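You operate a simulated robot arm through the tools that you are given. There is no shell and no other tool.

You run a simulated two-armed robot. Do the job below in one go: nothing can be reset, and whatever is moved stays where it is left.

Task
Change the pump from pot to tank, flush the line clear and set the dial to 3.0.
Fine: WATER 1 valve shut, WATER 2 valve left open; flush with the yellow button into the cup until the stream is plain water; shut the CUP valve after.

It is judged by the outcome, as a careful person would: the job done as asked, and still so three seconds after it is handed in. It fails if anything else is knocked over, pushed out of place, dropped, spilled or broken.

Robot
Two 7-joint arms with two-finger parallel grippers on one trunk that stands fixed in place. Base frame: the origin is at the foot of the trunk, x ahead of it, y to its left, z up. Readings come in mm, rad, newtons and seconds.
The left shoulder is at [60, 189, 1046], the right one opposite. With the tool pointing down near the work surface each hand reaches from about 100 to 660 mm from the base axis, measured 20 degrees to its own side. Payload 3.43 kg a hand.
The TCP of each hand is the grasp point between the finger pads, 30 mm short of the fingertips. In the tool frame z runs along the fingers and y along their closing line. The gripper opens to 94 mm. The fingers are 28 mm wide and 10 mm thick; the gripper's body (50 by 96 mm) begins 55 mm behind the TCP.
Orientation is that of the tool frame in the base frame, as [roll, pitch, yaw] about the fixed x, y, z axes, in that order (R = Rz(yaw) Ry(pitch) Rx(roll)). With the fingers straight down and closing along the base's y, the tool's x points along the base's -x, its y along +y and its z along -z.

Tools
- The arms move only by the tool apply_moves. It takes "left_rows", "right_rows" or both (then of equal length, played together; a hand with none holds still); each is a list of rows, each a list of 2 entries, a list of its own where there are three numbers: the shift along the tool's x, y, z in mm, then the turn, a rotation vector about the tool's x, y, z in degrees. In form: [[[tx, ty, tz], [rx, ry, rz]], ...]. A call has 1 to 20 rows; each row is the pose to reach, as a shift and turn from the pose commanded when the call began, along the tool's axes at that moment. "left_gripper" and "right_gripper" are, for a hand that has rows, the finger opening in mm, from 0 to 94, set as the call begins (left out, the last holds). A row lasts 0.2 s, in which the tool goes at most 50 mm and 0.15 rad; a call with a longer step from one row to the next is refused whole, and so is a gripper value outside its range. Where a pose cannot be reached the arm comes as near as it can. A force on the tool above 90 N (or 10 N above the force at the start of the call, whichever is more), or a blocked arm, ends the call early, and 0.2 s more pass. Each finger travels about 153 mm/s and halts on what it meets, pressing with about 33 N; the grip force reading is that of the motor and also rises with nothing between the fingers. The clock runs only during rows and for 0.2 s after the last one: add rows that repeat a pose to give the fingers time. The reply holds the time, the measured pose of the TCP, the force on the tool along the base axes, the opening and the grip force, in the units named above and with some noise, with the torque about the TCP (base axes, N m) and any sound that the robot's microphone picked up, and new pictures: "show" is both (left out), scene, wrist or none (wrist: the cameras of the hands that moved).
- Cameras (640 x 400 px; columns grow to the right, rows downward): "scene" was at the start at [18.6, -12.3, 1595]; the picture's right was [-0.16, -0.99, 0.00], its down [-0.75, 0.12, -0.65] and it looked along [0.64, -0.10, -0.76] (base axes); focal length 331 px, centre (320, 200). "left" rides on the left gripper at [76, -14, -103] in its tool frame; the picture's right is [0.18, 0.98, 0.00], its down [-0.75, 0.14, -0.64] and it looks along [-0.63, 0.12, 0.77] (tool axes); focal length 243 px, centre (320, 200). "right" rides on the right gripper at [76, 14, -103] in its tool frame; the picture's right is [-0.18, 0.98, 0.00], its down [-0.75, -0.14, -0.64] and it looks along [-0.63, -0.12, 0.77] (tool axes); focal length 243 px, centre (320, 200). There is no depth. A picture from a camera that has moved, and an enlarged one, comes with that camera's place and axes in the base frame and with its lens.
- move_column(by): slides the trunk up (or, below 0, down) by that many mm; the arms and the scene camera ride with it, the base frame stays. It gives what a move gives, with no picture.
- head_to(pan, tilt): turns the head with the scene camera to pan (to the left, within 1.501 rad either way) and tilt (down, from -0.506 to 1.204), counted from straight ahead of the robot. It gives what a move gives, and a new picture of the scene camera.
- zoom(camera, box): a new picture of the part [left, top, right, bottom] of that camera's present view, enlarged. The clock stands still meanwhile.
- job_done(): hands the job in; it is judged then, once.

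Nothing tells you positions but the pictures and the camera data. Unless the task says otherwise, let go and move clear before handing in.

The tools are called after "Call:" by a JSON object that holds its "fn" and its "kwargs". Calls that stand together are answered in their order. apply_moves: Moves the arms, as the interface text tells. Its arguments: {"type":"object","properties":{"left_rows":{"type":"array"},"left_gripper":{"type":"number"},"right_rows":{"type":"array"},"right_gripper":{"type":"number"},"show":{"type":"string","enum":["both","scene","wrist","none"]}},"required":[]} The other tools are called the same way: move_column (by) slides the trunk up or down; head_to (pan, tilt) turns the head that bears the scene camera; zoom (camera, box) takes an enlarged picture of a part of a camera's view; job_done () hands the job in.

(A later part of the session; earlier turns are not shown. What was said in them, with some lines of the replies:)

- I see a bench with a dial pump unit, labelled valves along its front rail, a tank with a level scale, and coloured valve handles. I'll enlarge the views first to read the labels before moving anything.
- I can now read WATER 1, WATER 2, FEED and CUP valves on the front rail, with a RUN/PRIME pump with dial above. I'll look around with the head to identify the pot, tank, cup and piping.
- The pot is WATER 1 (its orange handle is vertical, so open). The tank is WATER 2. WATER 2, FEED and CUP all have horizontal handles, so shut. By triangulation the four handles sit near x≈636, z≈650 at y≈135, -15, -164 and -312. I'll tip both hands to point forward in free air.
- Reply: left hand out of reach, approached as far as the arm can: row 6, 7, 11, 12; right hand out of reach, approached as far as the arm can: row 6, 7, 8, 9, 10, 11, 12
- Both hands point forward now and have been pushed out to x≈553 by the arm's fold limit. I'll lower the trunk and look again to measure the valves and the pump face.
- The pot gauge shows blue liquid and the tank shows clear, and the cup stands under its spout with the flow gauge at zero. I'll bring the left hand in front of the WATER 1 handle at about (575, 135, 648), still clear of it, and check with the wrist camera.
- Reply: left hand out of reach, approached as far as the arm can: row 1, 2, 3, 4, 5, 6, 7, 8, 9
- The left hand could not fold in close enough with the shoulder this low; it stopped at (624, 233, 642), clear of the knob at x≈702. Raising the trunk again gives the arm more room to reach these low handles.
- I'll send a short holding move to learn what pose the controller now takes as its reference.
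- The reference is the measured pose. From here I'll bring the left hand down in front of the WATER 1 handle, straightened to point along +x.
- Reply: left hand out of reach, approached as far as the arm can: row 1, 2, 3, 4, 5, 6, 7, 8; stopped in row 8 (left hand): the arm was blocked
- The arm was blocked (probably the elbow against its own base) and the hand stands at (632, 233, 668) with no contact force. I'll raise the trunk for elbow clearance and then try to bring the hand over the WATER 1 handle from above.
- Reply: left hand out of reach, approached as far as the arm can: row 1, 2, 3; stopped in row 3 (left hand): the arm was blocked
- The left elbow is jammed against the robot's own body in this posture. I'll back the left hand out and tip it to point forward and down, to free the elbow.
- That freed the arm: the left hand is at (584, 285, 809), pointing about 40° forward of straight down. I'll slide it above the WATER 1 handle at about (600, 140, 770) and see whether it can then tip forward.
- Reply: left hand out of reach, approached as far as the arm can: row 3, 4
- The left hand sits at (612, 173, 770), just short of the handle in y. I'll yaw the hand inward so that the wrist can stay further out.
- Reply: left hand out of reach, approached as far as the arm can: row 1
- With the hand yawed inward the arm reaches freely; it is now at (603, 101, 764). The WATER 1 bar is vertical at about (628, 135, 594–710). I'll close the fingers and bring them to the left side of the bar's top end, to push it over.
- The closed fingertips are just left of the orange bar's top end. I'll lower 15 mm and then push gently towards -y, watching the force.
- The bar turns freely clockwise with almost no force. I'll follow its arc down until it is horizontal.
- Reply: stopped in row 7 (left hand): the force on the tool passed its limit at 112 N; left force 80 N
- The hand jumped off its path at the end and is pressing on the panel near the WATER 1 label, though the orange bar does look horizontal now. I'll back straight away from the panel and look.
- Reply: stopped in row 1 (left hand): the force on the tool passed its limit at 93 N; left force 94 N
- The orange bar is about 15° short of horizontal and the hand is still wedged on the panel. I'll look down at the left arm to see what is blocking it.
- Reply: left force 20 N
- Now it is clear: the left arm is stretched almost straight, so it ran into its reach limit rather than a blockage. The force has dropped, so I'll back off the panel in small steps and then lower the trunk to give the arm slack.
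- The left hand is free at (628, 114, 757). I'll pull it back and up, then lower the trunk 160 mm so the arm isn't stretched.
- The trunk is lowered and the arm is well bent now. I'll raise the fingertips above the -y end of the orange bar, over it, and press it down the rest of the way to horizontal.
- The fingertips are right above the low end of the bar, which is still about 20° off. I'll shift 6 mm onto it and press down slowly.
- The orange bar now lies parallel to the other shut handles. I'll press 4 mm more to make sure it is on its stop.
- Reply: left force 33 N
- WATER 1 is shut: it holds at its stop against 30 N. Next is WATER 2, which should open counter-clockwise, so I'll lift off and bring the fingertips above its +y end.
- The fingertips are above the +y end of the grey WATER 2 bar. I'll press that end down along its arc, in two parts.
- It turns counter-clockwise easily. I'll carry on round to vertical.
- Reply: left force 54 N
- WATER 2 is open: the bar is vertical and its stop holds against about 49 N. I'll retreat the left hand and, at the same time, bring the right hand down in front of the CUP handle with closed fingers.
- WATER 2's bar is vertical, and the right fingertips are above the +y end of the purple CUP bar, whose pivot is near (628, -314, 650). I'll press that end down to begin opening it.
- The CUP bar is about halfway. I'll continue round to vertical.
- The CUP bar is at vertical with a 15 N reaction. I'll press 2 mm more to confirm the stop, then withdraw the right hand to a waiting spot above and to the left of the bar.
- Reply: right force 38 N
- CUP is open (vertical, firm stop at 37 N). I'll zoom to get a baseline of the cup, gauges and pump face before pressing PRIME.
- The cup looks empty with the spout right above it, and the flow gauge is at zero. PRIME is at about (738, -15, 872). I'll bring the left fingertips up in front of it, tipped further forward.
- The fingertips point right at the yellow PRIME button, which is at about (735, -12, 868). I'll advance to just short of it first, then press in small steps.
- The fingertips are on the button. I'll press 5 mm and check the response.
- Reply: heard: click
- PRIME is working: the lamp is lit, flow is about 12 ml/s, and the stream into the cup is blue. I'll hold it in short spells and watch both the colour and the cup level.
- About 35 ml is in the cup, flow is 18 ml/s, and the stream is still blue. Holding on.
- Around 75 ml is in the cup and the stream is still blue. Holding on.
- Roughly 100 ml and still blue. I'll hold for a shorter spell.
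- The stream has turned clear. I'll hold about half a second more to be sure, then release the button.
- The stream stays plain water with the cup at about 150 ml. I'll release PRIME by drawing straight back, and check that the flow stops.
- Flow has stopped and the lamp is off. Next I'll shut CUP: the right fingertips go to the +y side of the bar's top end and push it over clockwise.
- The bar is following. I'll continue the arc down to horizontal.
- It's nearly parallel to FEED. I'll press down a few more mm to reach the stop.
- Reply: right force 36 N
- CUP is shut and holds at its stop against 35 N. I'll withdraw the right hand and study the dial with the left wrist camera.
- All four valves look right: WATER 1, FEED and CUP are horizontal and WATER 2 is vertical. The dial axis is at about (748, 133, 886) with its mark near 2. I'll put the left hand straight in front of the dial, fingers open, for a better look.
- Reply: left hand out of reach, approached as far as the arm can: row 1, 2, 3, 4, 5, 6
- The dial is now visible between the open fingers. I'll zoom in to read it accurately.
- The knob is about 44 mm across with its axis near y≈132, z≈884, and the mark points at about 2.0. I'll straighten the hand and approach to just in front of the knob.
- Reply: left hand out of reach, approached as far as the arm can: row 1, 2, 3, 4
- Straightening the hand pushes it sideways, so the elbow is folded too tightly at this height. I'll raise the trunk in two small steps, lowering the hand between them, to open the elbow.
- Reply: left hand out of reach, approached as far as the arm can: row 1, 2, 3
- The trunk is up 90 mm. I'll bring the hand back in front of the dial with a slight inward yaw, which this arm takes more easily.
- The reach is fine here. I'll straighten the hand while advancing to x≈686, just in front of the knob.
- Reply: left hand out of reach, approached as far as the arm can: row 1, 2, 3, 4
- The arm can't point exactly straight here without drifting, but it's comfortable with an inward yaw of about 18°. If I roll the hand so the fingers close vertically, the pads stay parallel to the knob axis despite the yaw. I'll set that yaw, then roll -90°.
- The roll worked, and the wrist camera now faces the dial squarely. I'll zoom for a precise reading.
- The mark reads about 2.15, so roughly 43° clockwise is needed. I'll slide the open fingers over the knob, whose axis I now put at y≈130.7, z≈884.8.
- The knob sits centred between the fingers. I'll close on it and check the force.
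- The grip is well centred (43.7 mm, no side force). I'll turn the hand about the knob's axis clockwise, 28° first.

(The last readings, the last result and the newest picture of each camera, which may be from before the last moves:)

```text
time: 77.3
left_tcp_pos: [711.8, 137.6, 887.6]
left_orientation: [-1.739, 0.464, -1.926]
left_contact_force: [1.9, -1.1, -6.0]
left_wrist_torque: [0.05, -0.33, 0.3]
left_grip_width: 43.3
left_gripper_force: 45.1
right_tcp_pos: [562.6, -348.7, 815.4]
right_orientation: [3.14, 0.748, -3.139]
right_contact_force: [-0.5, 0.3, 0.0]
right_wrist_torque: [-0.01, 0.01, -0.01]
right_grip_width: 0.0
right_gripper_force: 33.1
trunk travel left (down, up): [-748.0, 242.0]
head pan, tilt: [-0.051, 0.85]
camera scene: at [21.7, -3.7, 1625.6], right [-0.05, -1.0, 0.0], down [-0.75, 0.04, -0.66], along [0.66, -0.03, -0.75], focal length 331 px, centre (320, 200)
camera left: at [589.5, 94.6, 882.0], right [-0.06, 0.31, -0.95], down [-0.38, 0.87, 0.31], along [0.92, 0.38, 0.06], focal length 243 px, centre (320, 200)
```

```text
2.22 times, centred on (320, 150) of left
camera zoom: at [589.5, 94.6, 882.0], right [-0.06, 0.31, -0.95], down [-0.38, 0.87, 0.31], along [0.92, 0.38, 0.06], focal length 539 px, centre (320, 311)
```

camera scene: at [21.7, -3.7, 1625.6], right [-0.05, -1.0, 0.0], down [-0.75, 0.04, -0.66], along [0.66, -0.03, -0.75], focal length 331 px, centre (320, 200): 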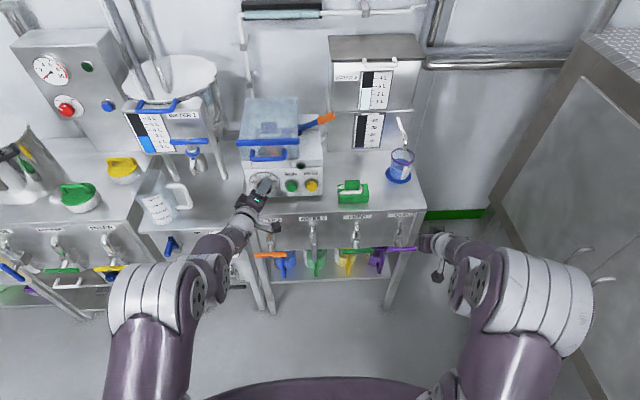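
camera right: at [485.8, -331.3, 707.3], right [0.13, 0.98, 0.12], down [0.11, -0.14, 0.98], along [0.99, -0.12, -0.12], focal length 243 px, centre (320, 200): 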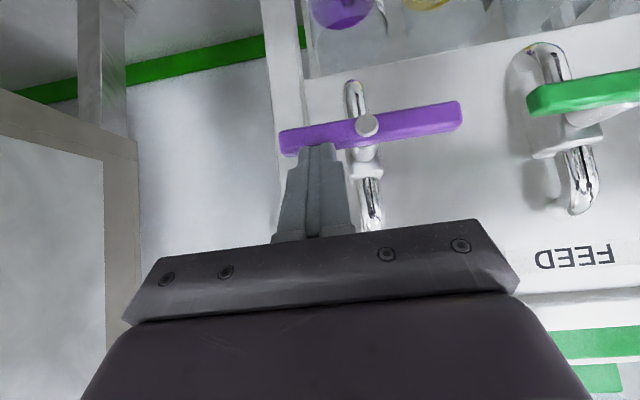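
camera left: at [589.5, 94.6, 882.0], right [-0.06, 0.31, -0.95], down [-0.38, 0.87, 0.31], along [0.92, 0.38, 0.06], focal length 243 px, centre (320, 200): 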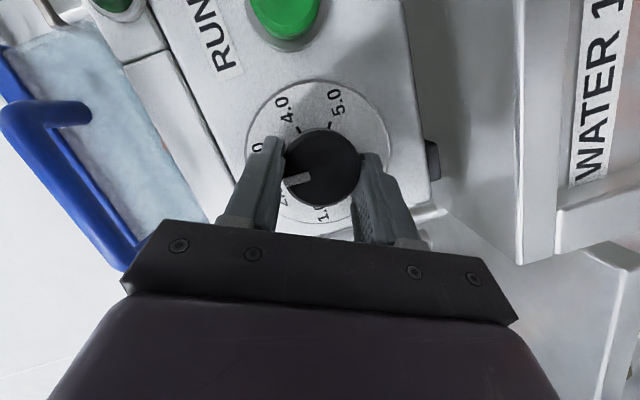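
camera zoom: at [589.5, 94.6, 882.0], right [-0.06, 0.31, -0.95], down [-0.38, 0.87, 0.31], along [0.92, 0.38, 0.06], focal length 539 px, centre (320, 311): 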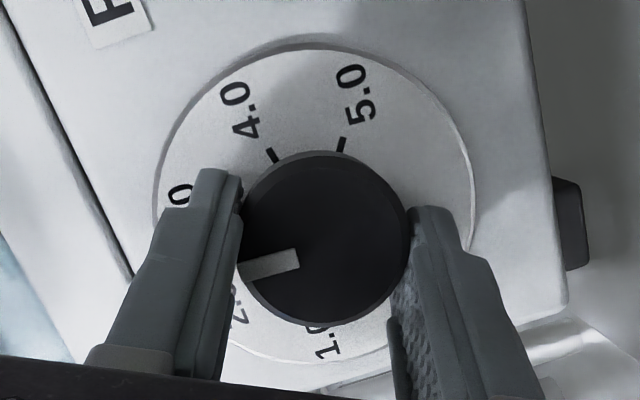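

The knob is turning with the hand with no slip and little force. I'll turn another 15°, then loosen the fingers and read the dial.

Call:
{"fn": "apply_moves", "kwargs": {"left_rows": [[[0.6, -0.3, 0.2], [-2.3, 0, 7.1]], [[1.26, -0.7, 0.4], [-4.6, 0, 14.2]], [[1.26, -0.7, 0.4], [-4.6, 0, 14.2]]], "show": "none"}}

Call:
{"fn": "apply_moves", "kwargs": {"left_gripper": 75, "left_rows": [[[0, 0, 0], [0, 0, 0]], [[0, 0, 0], [0, 0, 0]]], "show": "wrist"}}

Call:
{"fn": "zoom", "kwargs": {"camera": "left", "box": [220, 60, 420, 240]}}

```text
time: 78.1
left_tcp_pos: [710.3, 137.3, 889.2]
left_orientation: [-1.853, 0.705, -1.991]
left_contact_force: [2.6, 0.1, -1.4]
left_wrist_torque: [0.02, -0.2, 0.5]
left_grip_width: 43.4
left_gripper_force: 44.9
right_tcp_pos: [562.0, -349.4, 816.7]
right_orientation: [-3.141, 0.747, -3.139]
right_contact_force: [-0.3, -1.1, -0.3]
right_wrist_torque: [0.01, -0.02, 0.03]
right_grip_width: 0.0
right_gripper_force: 33.2
trunk travel left (down, up): [-748.0, 242.0]
head pan, tilt: [-0.051, 0.85]
```

```text
time: 78.7
left_tcp_pos: [709.8, 135.8, 889.4]
left_orientation: [-1.853, 0.704, -1.99]
left_contact_force: [0.8, -1.1, 0.1]
left_wrist_torque: [0.0, 0.02, 0.02]
left_grip_width: 74.9
left_gripper_force: 0.1
right_tcp_pos: [562.1, -348.1, 817.0]
right_orientation: [-3.141, 0.749, -3.14]
right_contact_force: [0.2, -0.8, 0.1]
right_wrist_torque: [0.0, -0.02, 0.02]
right_grip_width: 0.0
right_gripper_force: 32.9
trunk travel left (down, up): [-748.0, 242.0]
head pan, tilt: [-0.051, 0.85]
camera left: at [588.8, 96.5, 872.1], right [-0.06, 0.54, -0.84], down [-0.38, 0.77, 0.52], along [0.92, 0.35, 0.16], focal length 243 px, centre (320, 200)
```

left: 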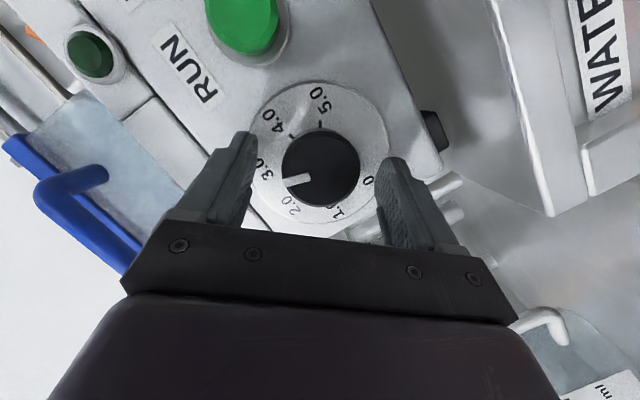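

```text
2.22 times, centred on (320, 150) of left
camera zoom: at [588.8, 96.5, 872.1], right [-0.06, 0.54, -0.84], down [-0.38, 0.77, 0.52], along [0.92, 0.35, 0.16], focal length 539 px, centre (320, 311)
```

zoom: 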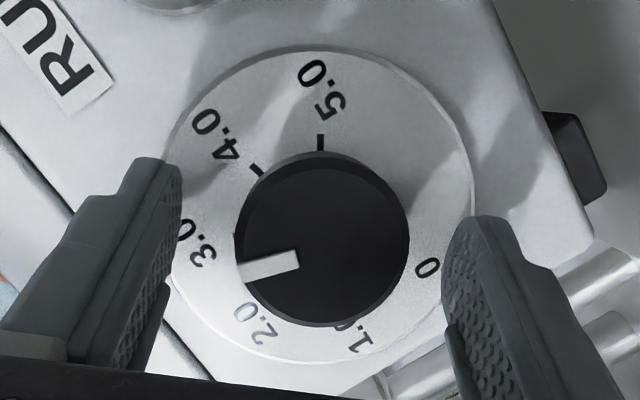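

The mark is just short of 3.0. Allowing for perspective, I put it near 2.87. I'll zoom closer before the final correction.

Call:
{"fn": "zoom", "kwargs": {"camera": "left", "box": [265, 110, 375, 215]}}

Call:
{"fn": "zoom", "kwargs": {"camera": "scene", "box": [240, 165, 300, 205]}}

```text
3.81 times, centred on (320, 162) of left
camera zoom: at [588.8, 96.5, 872.1], right [-0.06, 0.54, -0.84], down [-0.38, 0.77, 0.52], along [0.92, 0.35, 0.16], focal length 924 px, centre (320, 343)
```

zoom: 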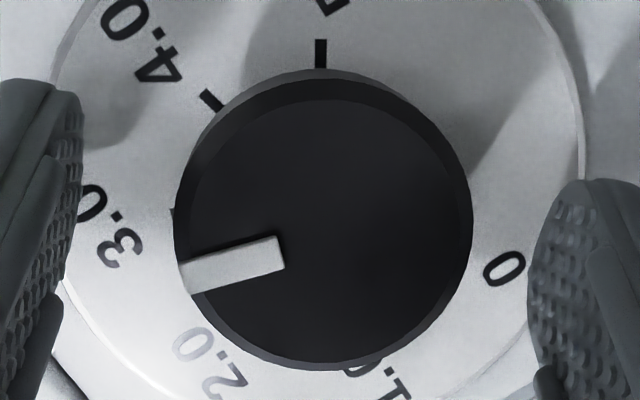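

```text
10.00 times, centred on (270, 185) of scene
camera zoom: at [20.1, -3.9, 1625.7], right [-0.05, -1.0, 0.0], down [-0.75, 0.04, -0.66], along [0.66, -0.03, -0.75], focal length 3312 px, centre (820, 350)
```

zoom: 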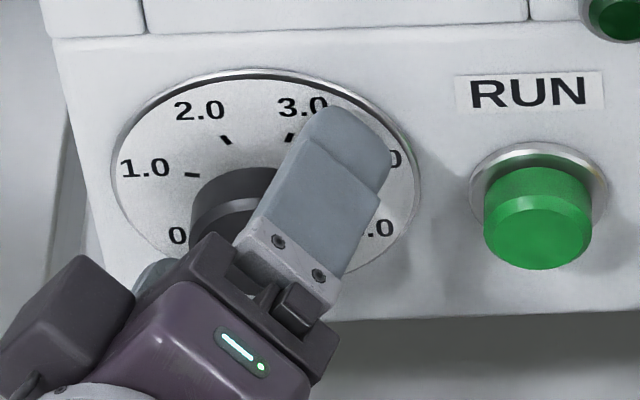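

The ticks fit 48° per unit with 3.0 at +24°, and the mark is at about +19°. I'll re-grip and turn 5° more clockwise.

Call:
{"fn": "apply_moves", "kwargs": {"left_gripper": 38, "left_rows": [[[0, 0, 0], [0, 0, 0]], [[0, 0, 0], [0, 0, 0]], [[0, -0.2, 0], [-0.8, 0, 2.4]], [[0, -0.5, 0], [-1.55, 0, 4.76]], [[0, -0.5, 0], [-1.55, 0, 4.76]], [[0, -0.5, 0], [-1.55, 0, 4.76]]], "show": "none"}}

Call:
{"fn": "apply_moves", "kwargs": {"left_gripper": 75, "left_rows": [[[0, 0, 0], [0, 0, 0]], [[0, 0, 0], [0, 0, 0]]], "show": "none"}}

Call:
{"fn": "zoom", "kwargs": {"camera": "left", "box": [265, 110, 375, 215]}}

```text
time: 80.1
left_tcp_pos: [709.1, 136.7, 890.2]
left_orientation: [-1.898, 0.785, -2.021]
left_contact_force: [-4.8, 1.5, 3.1]
left_wrist_torque: [0.01, -0.59, 0.35]
left_grip_width: 43.2
left_gripper_force: 45.1
right_tcp_pos: [560.1, -349.8, 817.2]
right_orientation: [3.141, 0.748, -3.139]
right_contact_force: [0.0, -0.4, 0.0]
right_wrist_torque: [0.01, 0.0, 0.01]
right_grip_width: 0.0
right_gripper_force: 33.0
trunk travel left (down, up): [-748.0, 242.0]
head pan, tilt: [-0.051, 0.85]
```

```text
time: 80.7
left_tcp_pos: [710.6, 135.6, 888.3]
left_orientation: [-1.902, 0.783, -2.022]
left_contact_force: [-0.3, 0.2, -0.5]
left_wrist_torque: [-0.01, -0.02, 0.03]
left_grip_width: 75.0
left_gripper_force: 0.1
right_tcp_pos: [561.1, -348.7, 818.0]
right_orientation: [-3.141, 0.749, -3.14]
right_contact_force: [0.7, 0.3, 1.1]
right_wrist_torque: [0.01, 0.0, -0.02]
right_grip_width: 0.0
right_gripper_force: 33.0
trunk travel left (down, up): [-748.0, 242.0]
head pan, tilt: [-0.051, 0.85]
```

```text
3.81 times, centred on (320, 162) of left
camera zoom: at [589.5, 97.4, 868.2], right [-0.06, 0.61, -0.79], down [-0.38, 0.72, 0.58], along [0.92, 0.33, 0.19], focal length 924 px, centre (320, 343)
```

zoom: 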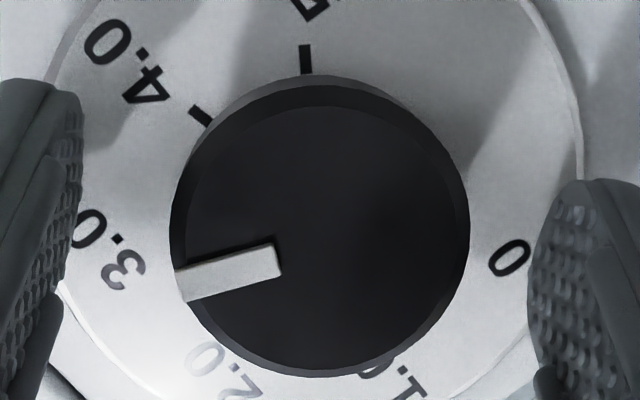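

I'll back the hand straight off the knob and check the dial from both cameras.

Call:
{"fn": "apply_moves", "kwargs": {"left_rows": [[[0, 0, -15], [0, 0, 0]], [[0, 0, -30], [0, 0, 0]], [[0, 0, -50], [0, 0, 0]], [[20, 0, -70], [0, 0, 0]], [[20, 0, -70], [0, 0, 0]]]}}

Call:
{"fn": "zoom", "kwargs": {"camera": "left", "box": [245, 70, 385, 200]}}

Call:
{"fn": "zoom", "kwargs": {"camera": "scene", "box": [240, 165, 300, 205]}}

```text
time: 81.9
left_tcp_pos: [638.7, 140.8, 889.7]
left_orientation: [-1.9, 0.784, -2.023]
left_contact_force: [-0.1, -0.3, 0.0]
left_wrist_torque: [-0.02, -0.02, -0.05]
left_grip_width: 75.2
left_gripper_force: 0.0
right_tcp_pos: [562.2, -349.0, 817.4]
right_orientation: [3.141, 0.748, -3.141]
right_contact_force: [0.1, 0.1, 0.6]
right_wrist_torque: [-0.01, 0.01, 0.01]
right_grip_width: 0.0
right_gripper_force: 33.1
trunk travel left (down, up): [-748.0, 242.0]
head pan, tilt: [-0.051, 0.85]
camera scene: at [20.4, -3.7, 1625.7], right [-0.05, -1.0, 0.0], down [-0.75, 0.04, -0.66], along [0.66, -0.03, -0.75], focal length 331 px, centre (320, 200)
camera left: at [517.3, 102.1, 868.3], right [-0.06, 0.61, -0.79], down [-0.38, 0.72, 0.58], along [0.92, 0.33, 0.19], focal length 243 px, centre (320, 200)
```

scene: 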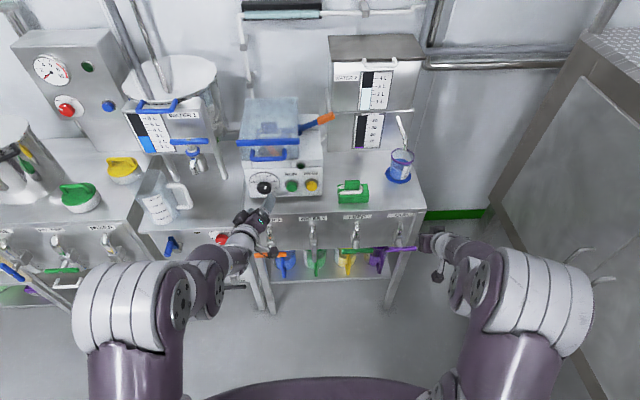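
left: 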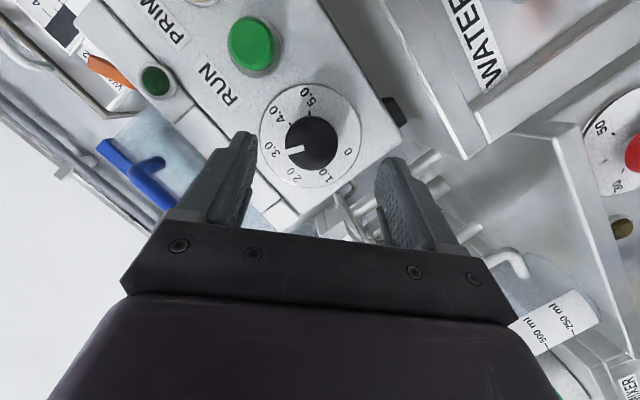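

```text
3.08 times, centred on (315, 135) of left
camera zoom: at [517.3, 102.1, 868.3], right [-0.06, 0.61, -0.79], down [-0.38, 0.72, 0.58], along [0.92, 0.33, 0.19], focal length 746 px, centre (335, 400)
```

zoom: 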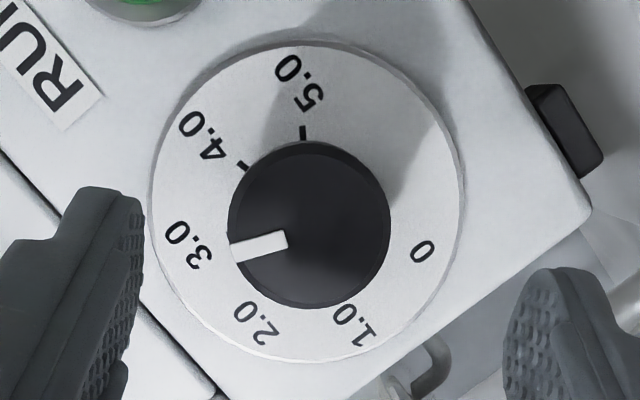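

```text
10.00 times, centred on (270, 185) of scene
camera zoom: at [20.4, -3.7, 1625.7], right [-0.05, -1.0, 0.0], down [-0.75, 0.04, -0.66], along [0.66, -0.03, -0.75], focal length 3312 px, centre (820, 350)
```

zoom: 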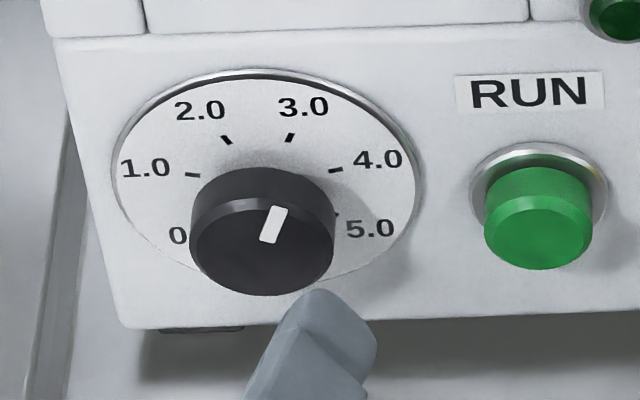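

Measured carefully from both cameras, the scale is 50° per unit with 3.0 at +25°, and the mark is at about +23° (≈2.96). I'll go back over the knob and add 2°.

Call:
{"fn": "apply_moves", "kwargs": {"left_rows": [[[-20, 0, 20], [0, 0, 0]], [[-20, 0, 40], [0, 0, 0]], [[-20, 0, 55], [0, 0, 0]], [[-20, 0, 70], [0, 0, 0]], [[-20, 0, 70], [0, 0, 0]]], "show": "wrist"}}

Call:
{"fn": "apply_moves", "kwargs": {"left_gripper": 38, "left_rows": [[[0, 0, 0], [0, 0, 0]], [[0, 0, 0], [0, 0, 0]], [[0, -0.1, 0], [-0.37, 0, 1.14]], [[0, -0.2, 0], [-0.74, 0, 2.28]], [[0, -0.2, 0], [-0.74, 0, 2.28]], [[0, -0.2, 0], [-0.74, 0, 2.28]]], "show": "none"}}

Call:
{"fn": "apply_moves", "kwargs": {"left_gripper": 75, "left_rows": [[[0, 0, 0], [0, 0, 0]], [[0, 0, 0], [0, 0, 0]], [[0, 0, -15], [0, 0, 0]], [[0, 0, -30], [0, 0, 0]], [[0, 0, -50], [0, 0, 0]], [[20, 0, -70], [0, 0, 0]], [[20, 0, -70], [0, 0, 0]]]}}

Call:
{"fn": "zoom", "kwargs": {"camera": "left", "box": [245, 70, 385, 200]}}

Call:
{"fn": "zoom", "kwargs": {"camera": "scene", "box": [240, 165, 300, 205]}}

```text
time: 83.1
left_tcp_pos: [709.9, 136.4, 888.3]
left_orientation: [-1.9, 0.784, -2.022]
left_contact_force: [1.1, -0.7, 1.5]
left_wrist_torque: [0.01, 0.01, 0.01]
left_grip_width: 75.0
left_gripper_force: 0.1
right_tcp_pos: [561.9, -348.3, 817.5]
right_orientation: [3.141, 0.749, -3.141]
right_contact_force: [0.0, 0.4, -0.3]
right_wrist_torque: [0.03, 0.0, 0.03]
right_grip_width: 0.1
right_gripper_force: 32.8
trunk travel left (down, up): [-748.0, 242.0]
head pan, tilt: [-0.051, 0.85]
camera left: at [588.3, 97.8, 868.0], right [-0.06, 0.61, -0.79], down [-0.38, 0.72, 0.58], along [0.92, 0.33, 0.19], focal length 243 px, centre (320, 200)
```

left: 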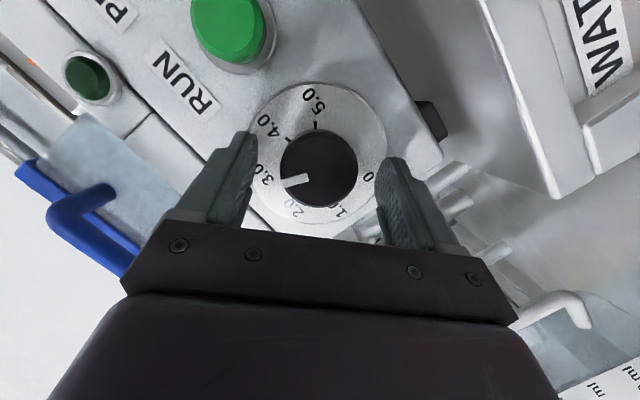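

```text
time: 84.5
left_tcp_pos: [709.9, 135.8, 888.4]
left_orientation: [-1.927, 0.822, -2.043]
left_contact_force: [-3.5, -4.5, 3.5]
left_wrist_torque: [-0.02, 0.21, -0.41]
left_grip_width: 43.3
left_gripper_force: 45.2
right_tcp_pos: [562.0, -349.7, 817.6]
right_orientation: [3.14, 0.749, -3.14]
right_contact_force: [0.4, 1.2, -0.7]
right_wrist_torque: [-0.06, -0.01, -0.02]
right_grip_width: 0.1
right_gripper_force: 33.0
trunk travel left (down, up): [-748.0, 242.0]
head pan, tilt: [-0.051, 0.85]
```

```text
time: 86.1
left_tcp_pos: [638.3, 139.0, 892.3]
left_orientation: [-1.929, 0.818, -2.047]
left_contact_force: [-0.1, -0.5, -0.4]
left_wrist_torque: [0.02, -0.01, 0.0]
left_grip_width: 74.9
left_gripper_force: 0.1
right_tcp_pos: [562.0, -348.7, 817.3]
right_orientation: [-3.141, 0.748, -3.141]
right_contact_force: [0.0, 0.2, 0.6]
right_wrist_torque: [0.0, 0.0, 0.04]
right_grip_width: 0.0
right_gripper_force: 33.2
trunk travel left (down, up): [-748.0, 242.0]
head pan, tilt: [-0.051, 0.85]
camera scene: at [20.8, -3.8, 1625.7], right [-0.05, -1.0, 0.0], down [-0.75, 0.04, -0.66], along [0.66, -0.03, -0.75], focal length 331 px, centre (320, 200)
camera left: at [517.4, 100.9, 869.9], right [-0.06, 0.64, -0.76], down [-0.37, 0.7, 0.61], along [0.93, 0.32, 0.2], focal length 243 px, centre (320, 200)
```

scene: 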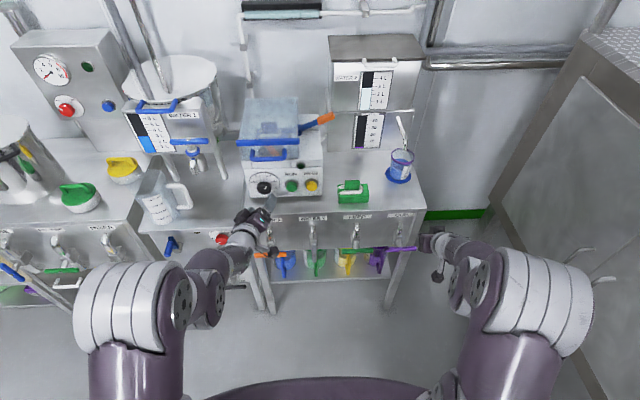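
left: 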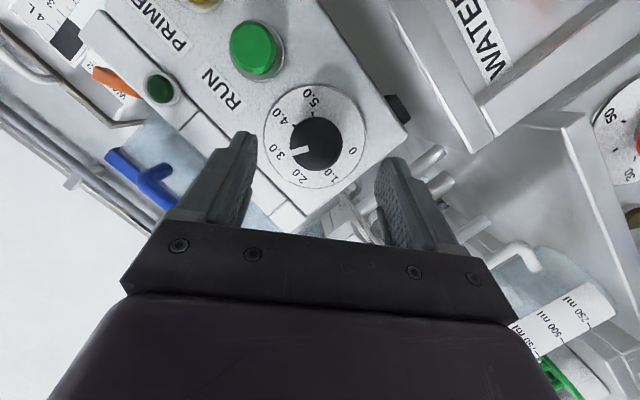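

```text
3.08 times, centred on (315, 135) of left
camera zoom: at [517.4, 100.9, 869.9], right [-0.06, 0.64, -0.76], down [-0.37, 0.7, 0.61], along [0.93, 0.32, 0.2], focal length 746 px, centre (335, 400)
```

zoom: 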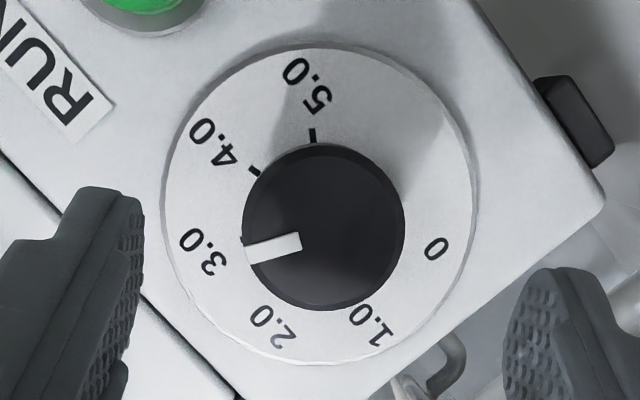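

```text
10.00 times, centred on (270, 185) of scene
camera zoom: at [20.8, -3.8, 1625.7], right [-0.05, -1.0, 0.0], down [-0.75, 0.04, -0.66], along [0.66, -0.03, -0.75], focal length 3312 px, centre (820, 350)
```

zoom: 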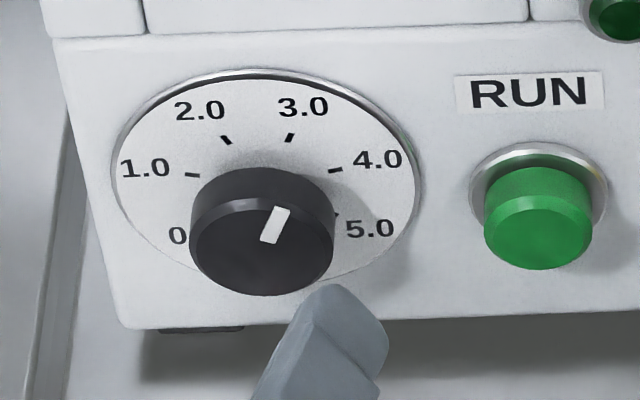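

The dial now reads 3.0 in both views, and the hand's total turn of 50.2° from 2.0 agrees. I'll draw the left hand clear and check everything once more.

Call:
{"fn": "apply_moves", "kwargs": {"left_rows": [[[0, 0, -12], [0, 0, 0]], [[0, 0, -25], [0, 0, 0]], [[0, 0, -35], [0, 0, 0]]]}}

Call:
{"fn": "zoom", "kwargs": {"camera": "scene", "box": [225, 195, 435, 310]}}

Call:
{"fn": "zoom", "kwargs": {"camera": "scene", "box": [225, 30, 435, 210]}}

```text
time: 86.9
left_tcp_pos: [605.1, 147.3, 898.9]
left_orientation: [-1.929, 0.817, -2.052]
left_contact_force: [0.0, -0.2, 0.0]
left_wrist_torque: [-0.03, 0.01, 0.0]
left_grip_width: 74.8
left_gripper_force: 0.0
right_tcp_pos: [561.6, -347.9, 817.6]
right_orientation: [3.142, 0.747, -3.139]
right_contact_force: [0.5, 0.0, -0.4]
right_wrist_torque: [0.0, 0.04, -0.04]
right_grip_width: 0.1
right_gripper_force: 33.2
trunk travel left (down, up): [-748.0, 242.0]
head pan, tilt: [-0.051, 0.85]
camera scene: at [19.6, -3.8, 1625.7], right [-0.05, -1.0, 0.0], down [-0.75, 0.04, -0.66], along [0.66, -0.03, -0.75], focal length 331 px, centre (320, 200)
camera left: at [483.9, 110.7, 875.9], right [-0.05, 0.64, -0.76], down [-0.37, 0.7, 0.61], along [0.93, 0.32, 0.2], focal length 243 px, centre (320, 200)
```

scene: 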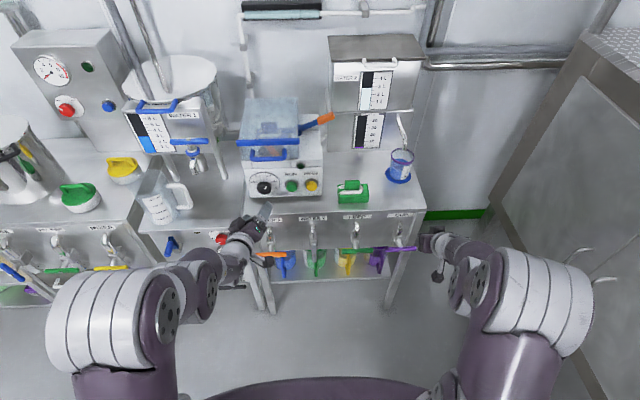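
left: 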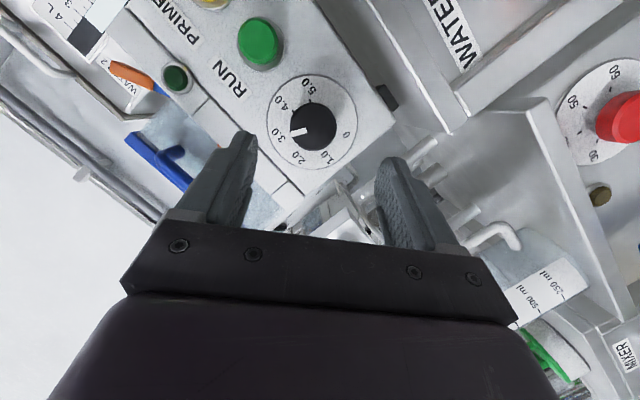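

```text
3.05 times, centred on (330, 252) of scene
camera zoom: at [19.6, -3.8, 1625.7], right [-0.05, -1.0, 0.0], down [-0.75, 0.04, -0.66], along [0.66, -0.03, -0.75], focal length 1009 px, centre (290, 40)
```

zoom: 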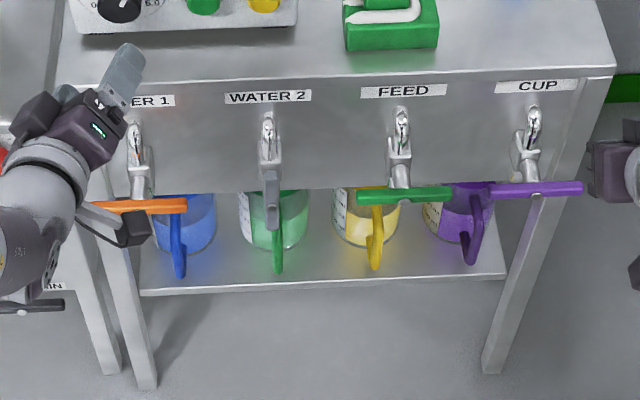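

```text
2.22 times, centred on (330, 120) of scene
camera zoom: at [19.6, -3.8, 1625.7], right [-0.05, -1.0, 0.0], down [-0.75, 0.04, -0.66], along [0.66, -0.03, -0.75], focal length 736 px, centre (298, 378)
```

zoom: 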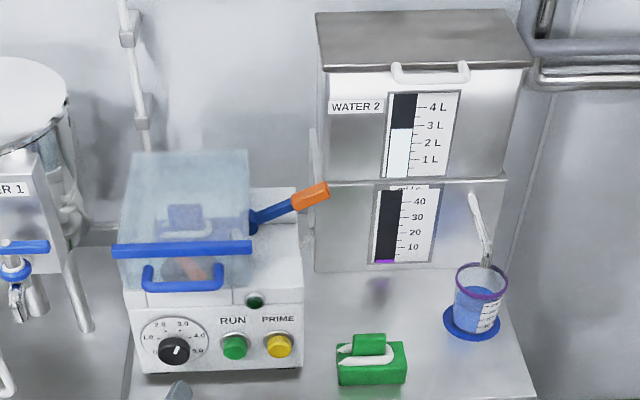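

WATER 1, FEED and CUP are shut and WATER 2 is open. The cup stands undisturbed under its spout with no flow, the pump lamp is off as it was at the start, and the dial is at 3.0. Both hands are clear, so I'm handing in.

Call:
{"fn": "job_done", "kwargs": {}}

```text
The job is handed in.
```

The pump now draws from the tank, the line is flushed clear, and the dial is set to 3.0. I have handed the job in, but I don't have the verdict.

- **Valves:** WATER 1 is shut, WATER 2 is open and CUP is shut, each pressed firmly to its stop. FEED was shut at the start and I left it alone.
- **Flush:** I held the yellow PRIME button until the stream into the cup ran blue and then clear. I held it briefly longer and then let go; the flow stopped. The cup is at about 150 ml, and I saw no spills.
- **Dial:** It stood at about 2.0 and now reads 3.0 in both camera views, to within a few hundredths.
- **Pump:** I did not press RUN, since the task did not ask for it. The pump was off at the start and is off now.

While I was shutting WATER 1, the left hand overreached and pressed against the front panel by its label at up to 112 N. I backed it off and saw no damage or displacement there afterwards.
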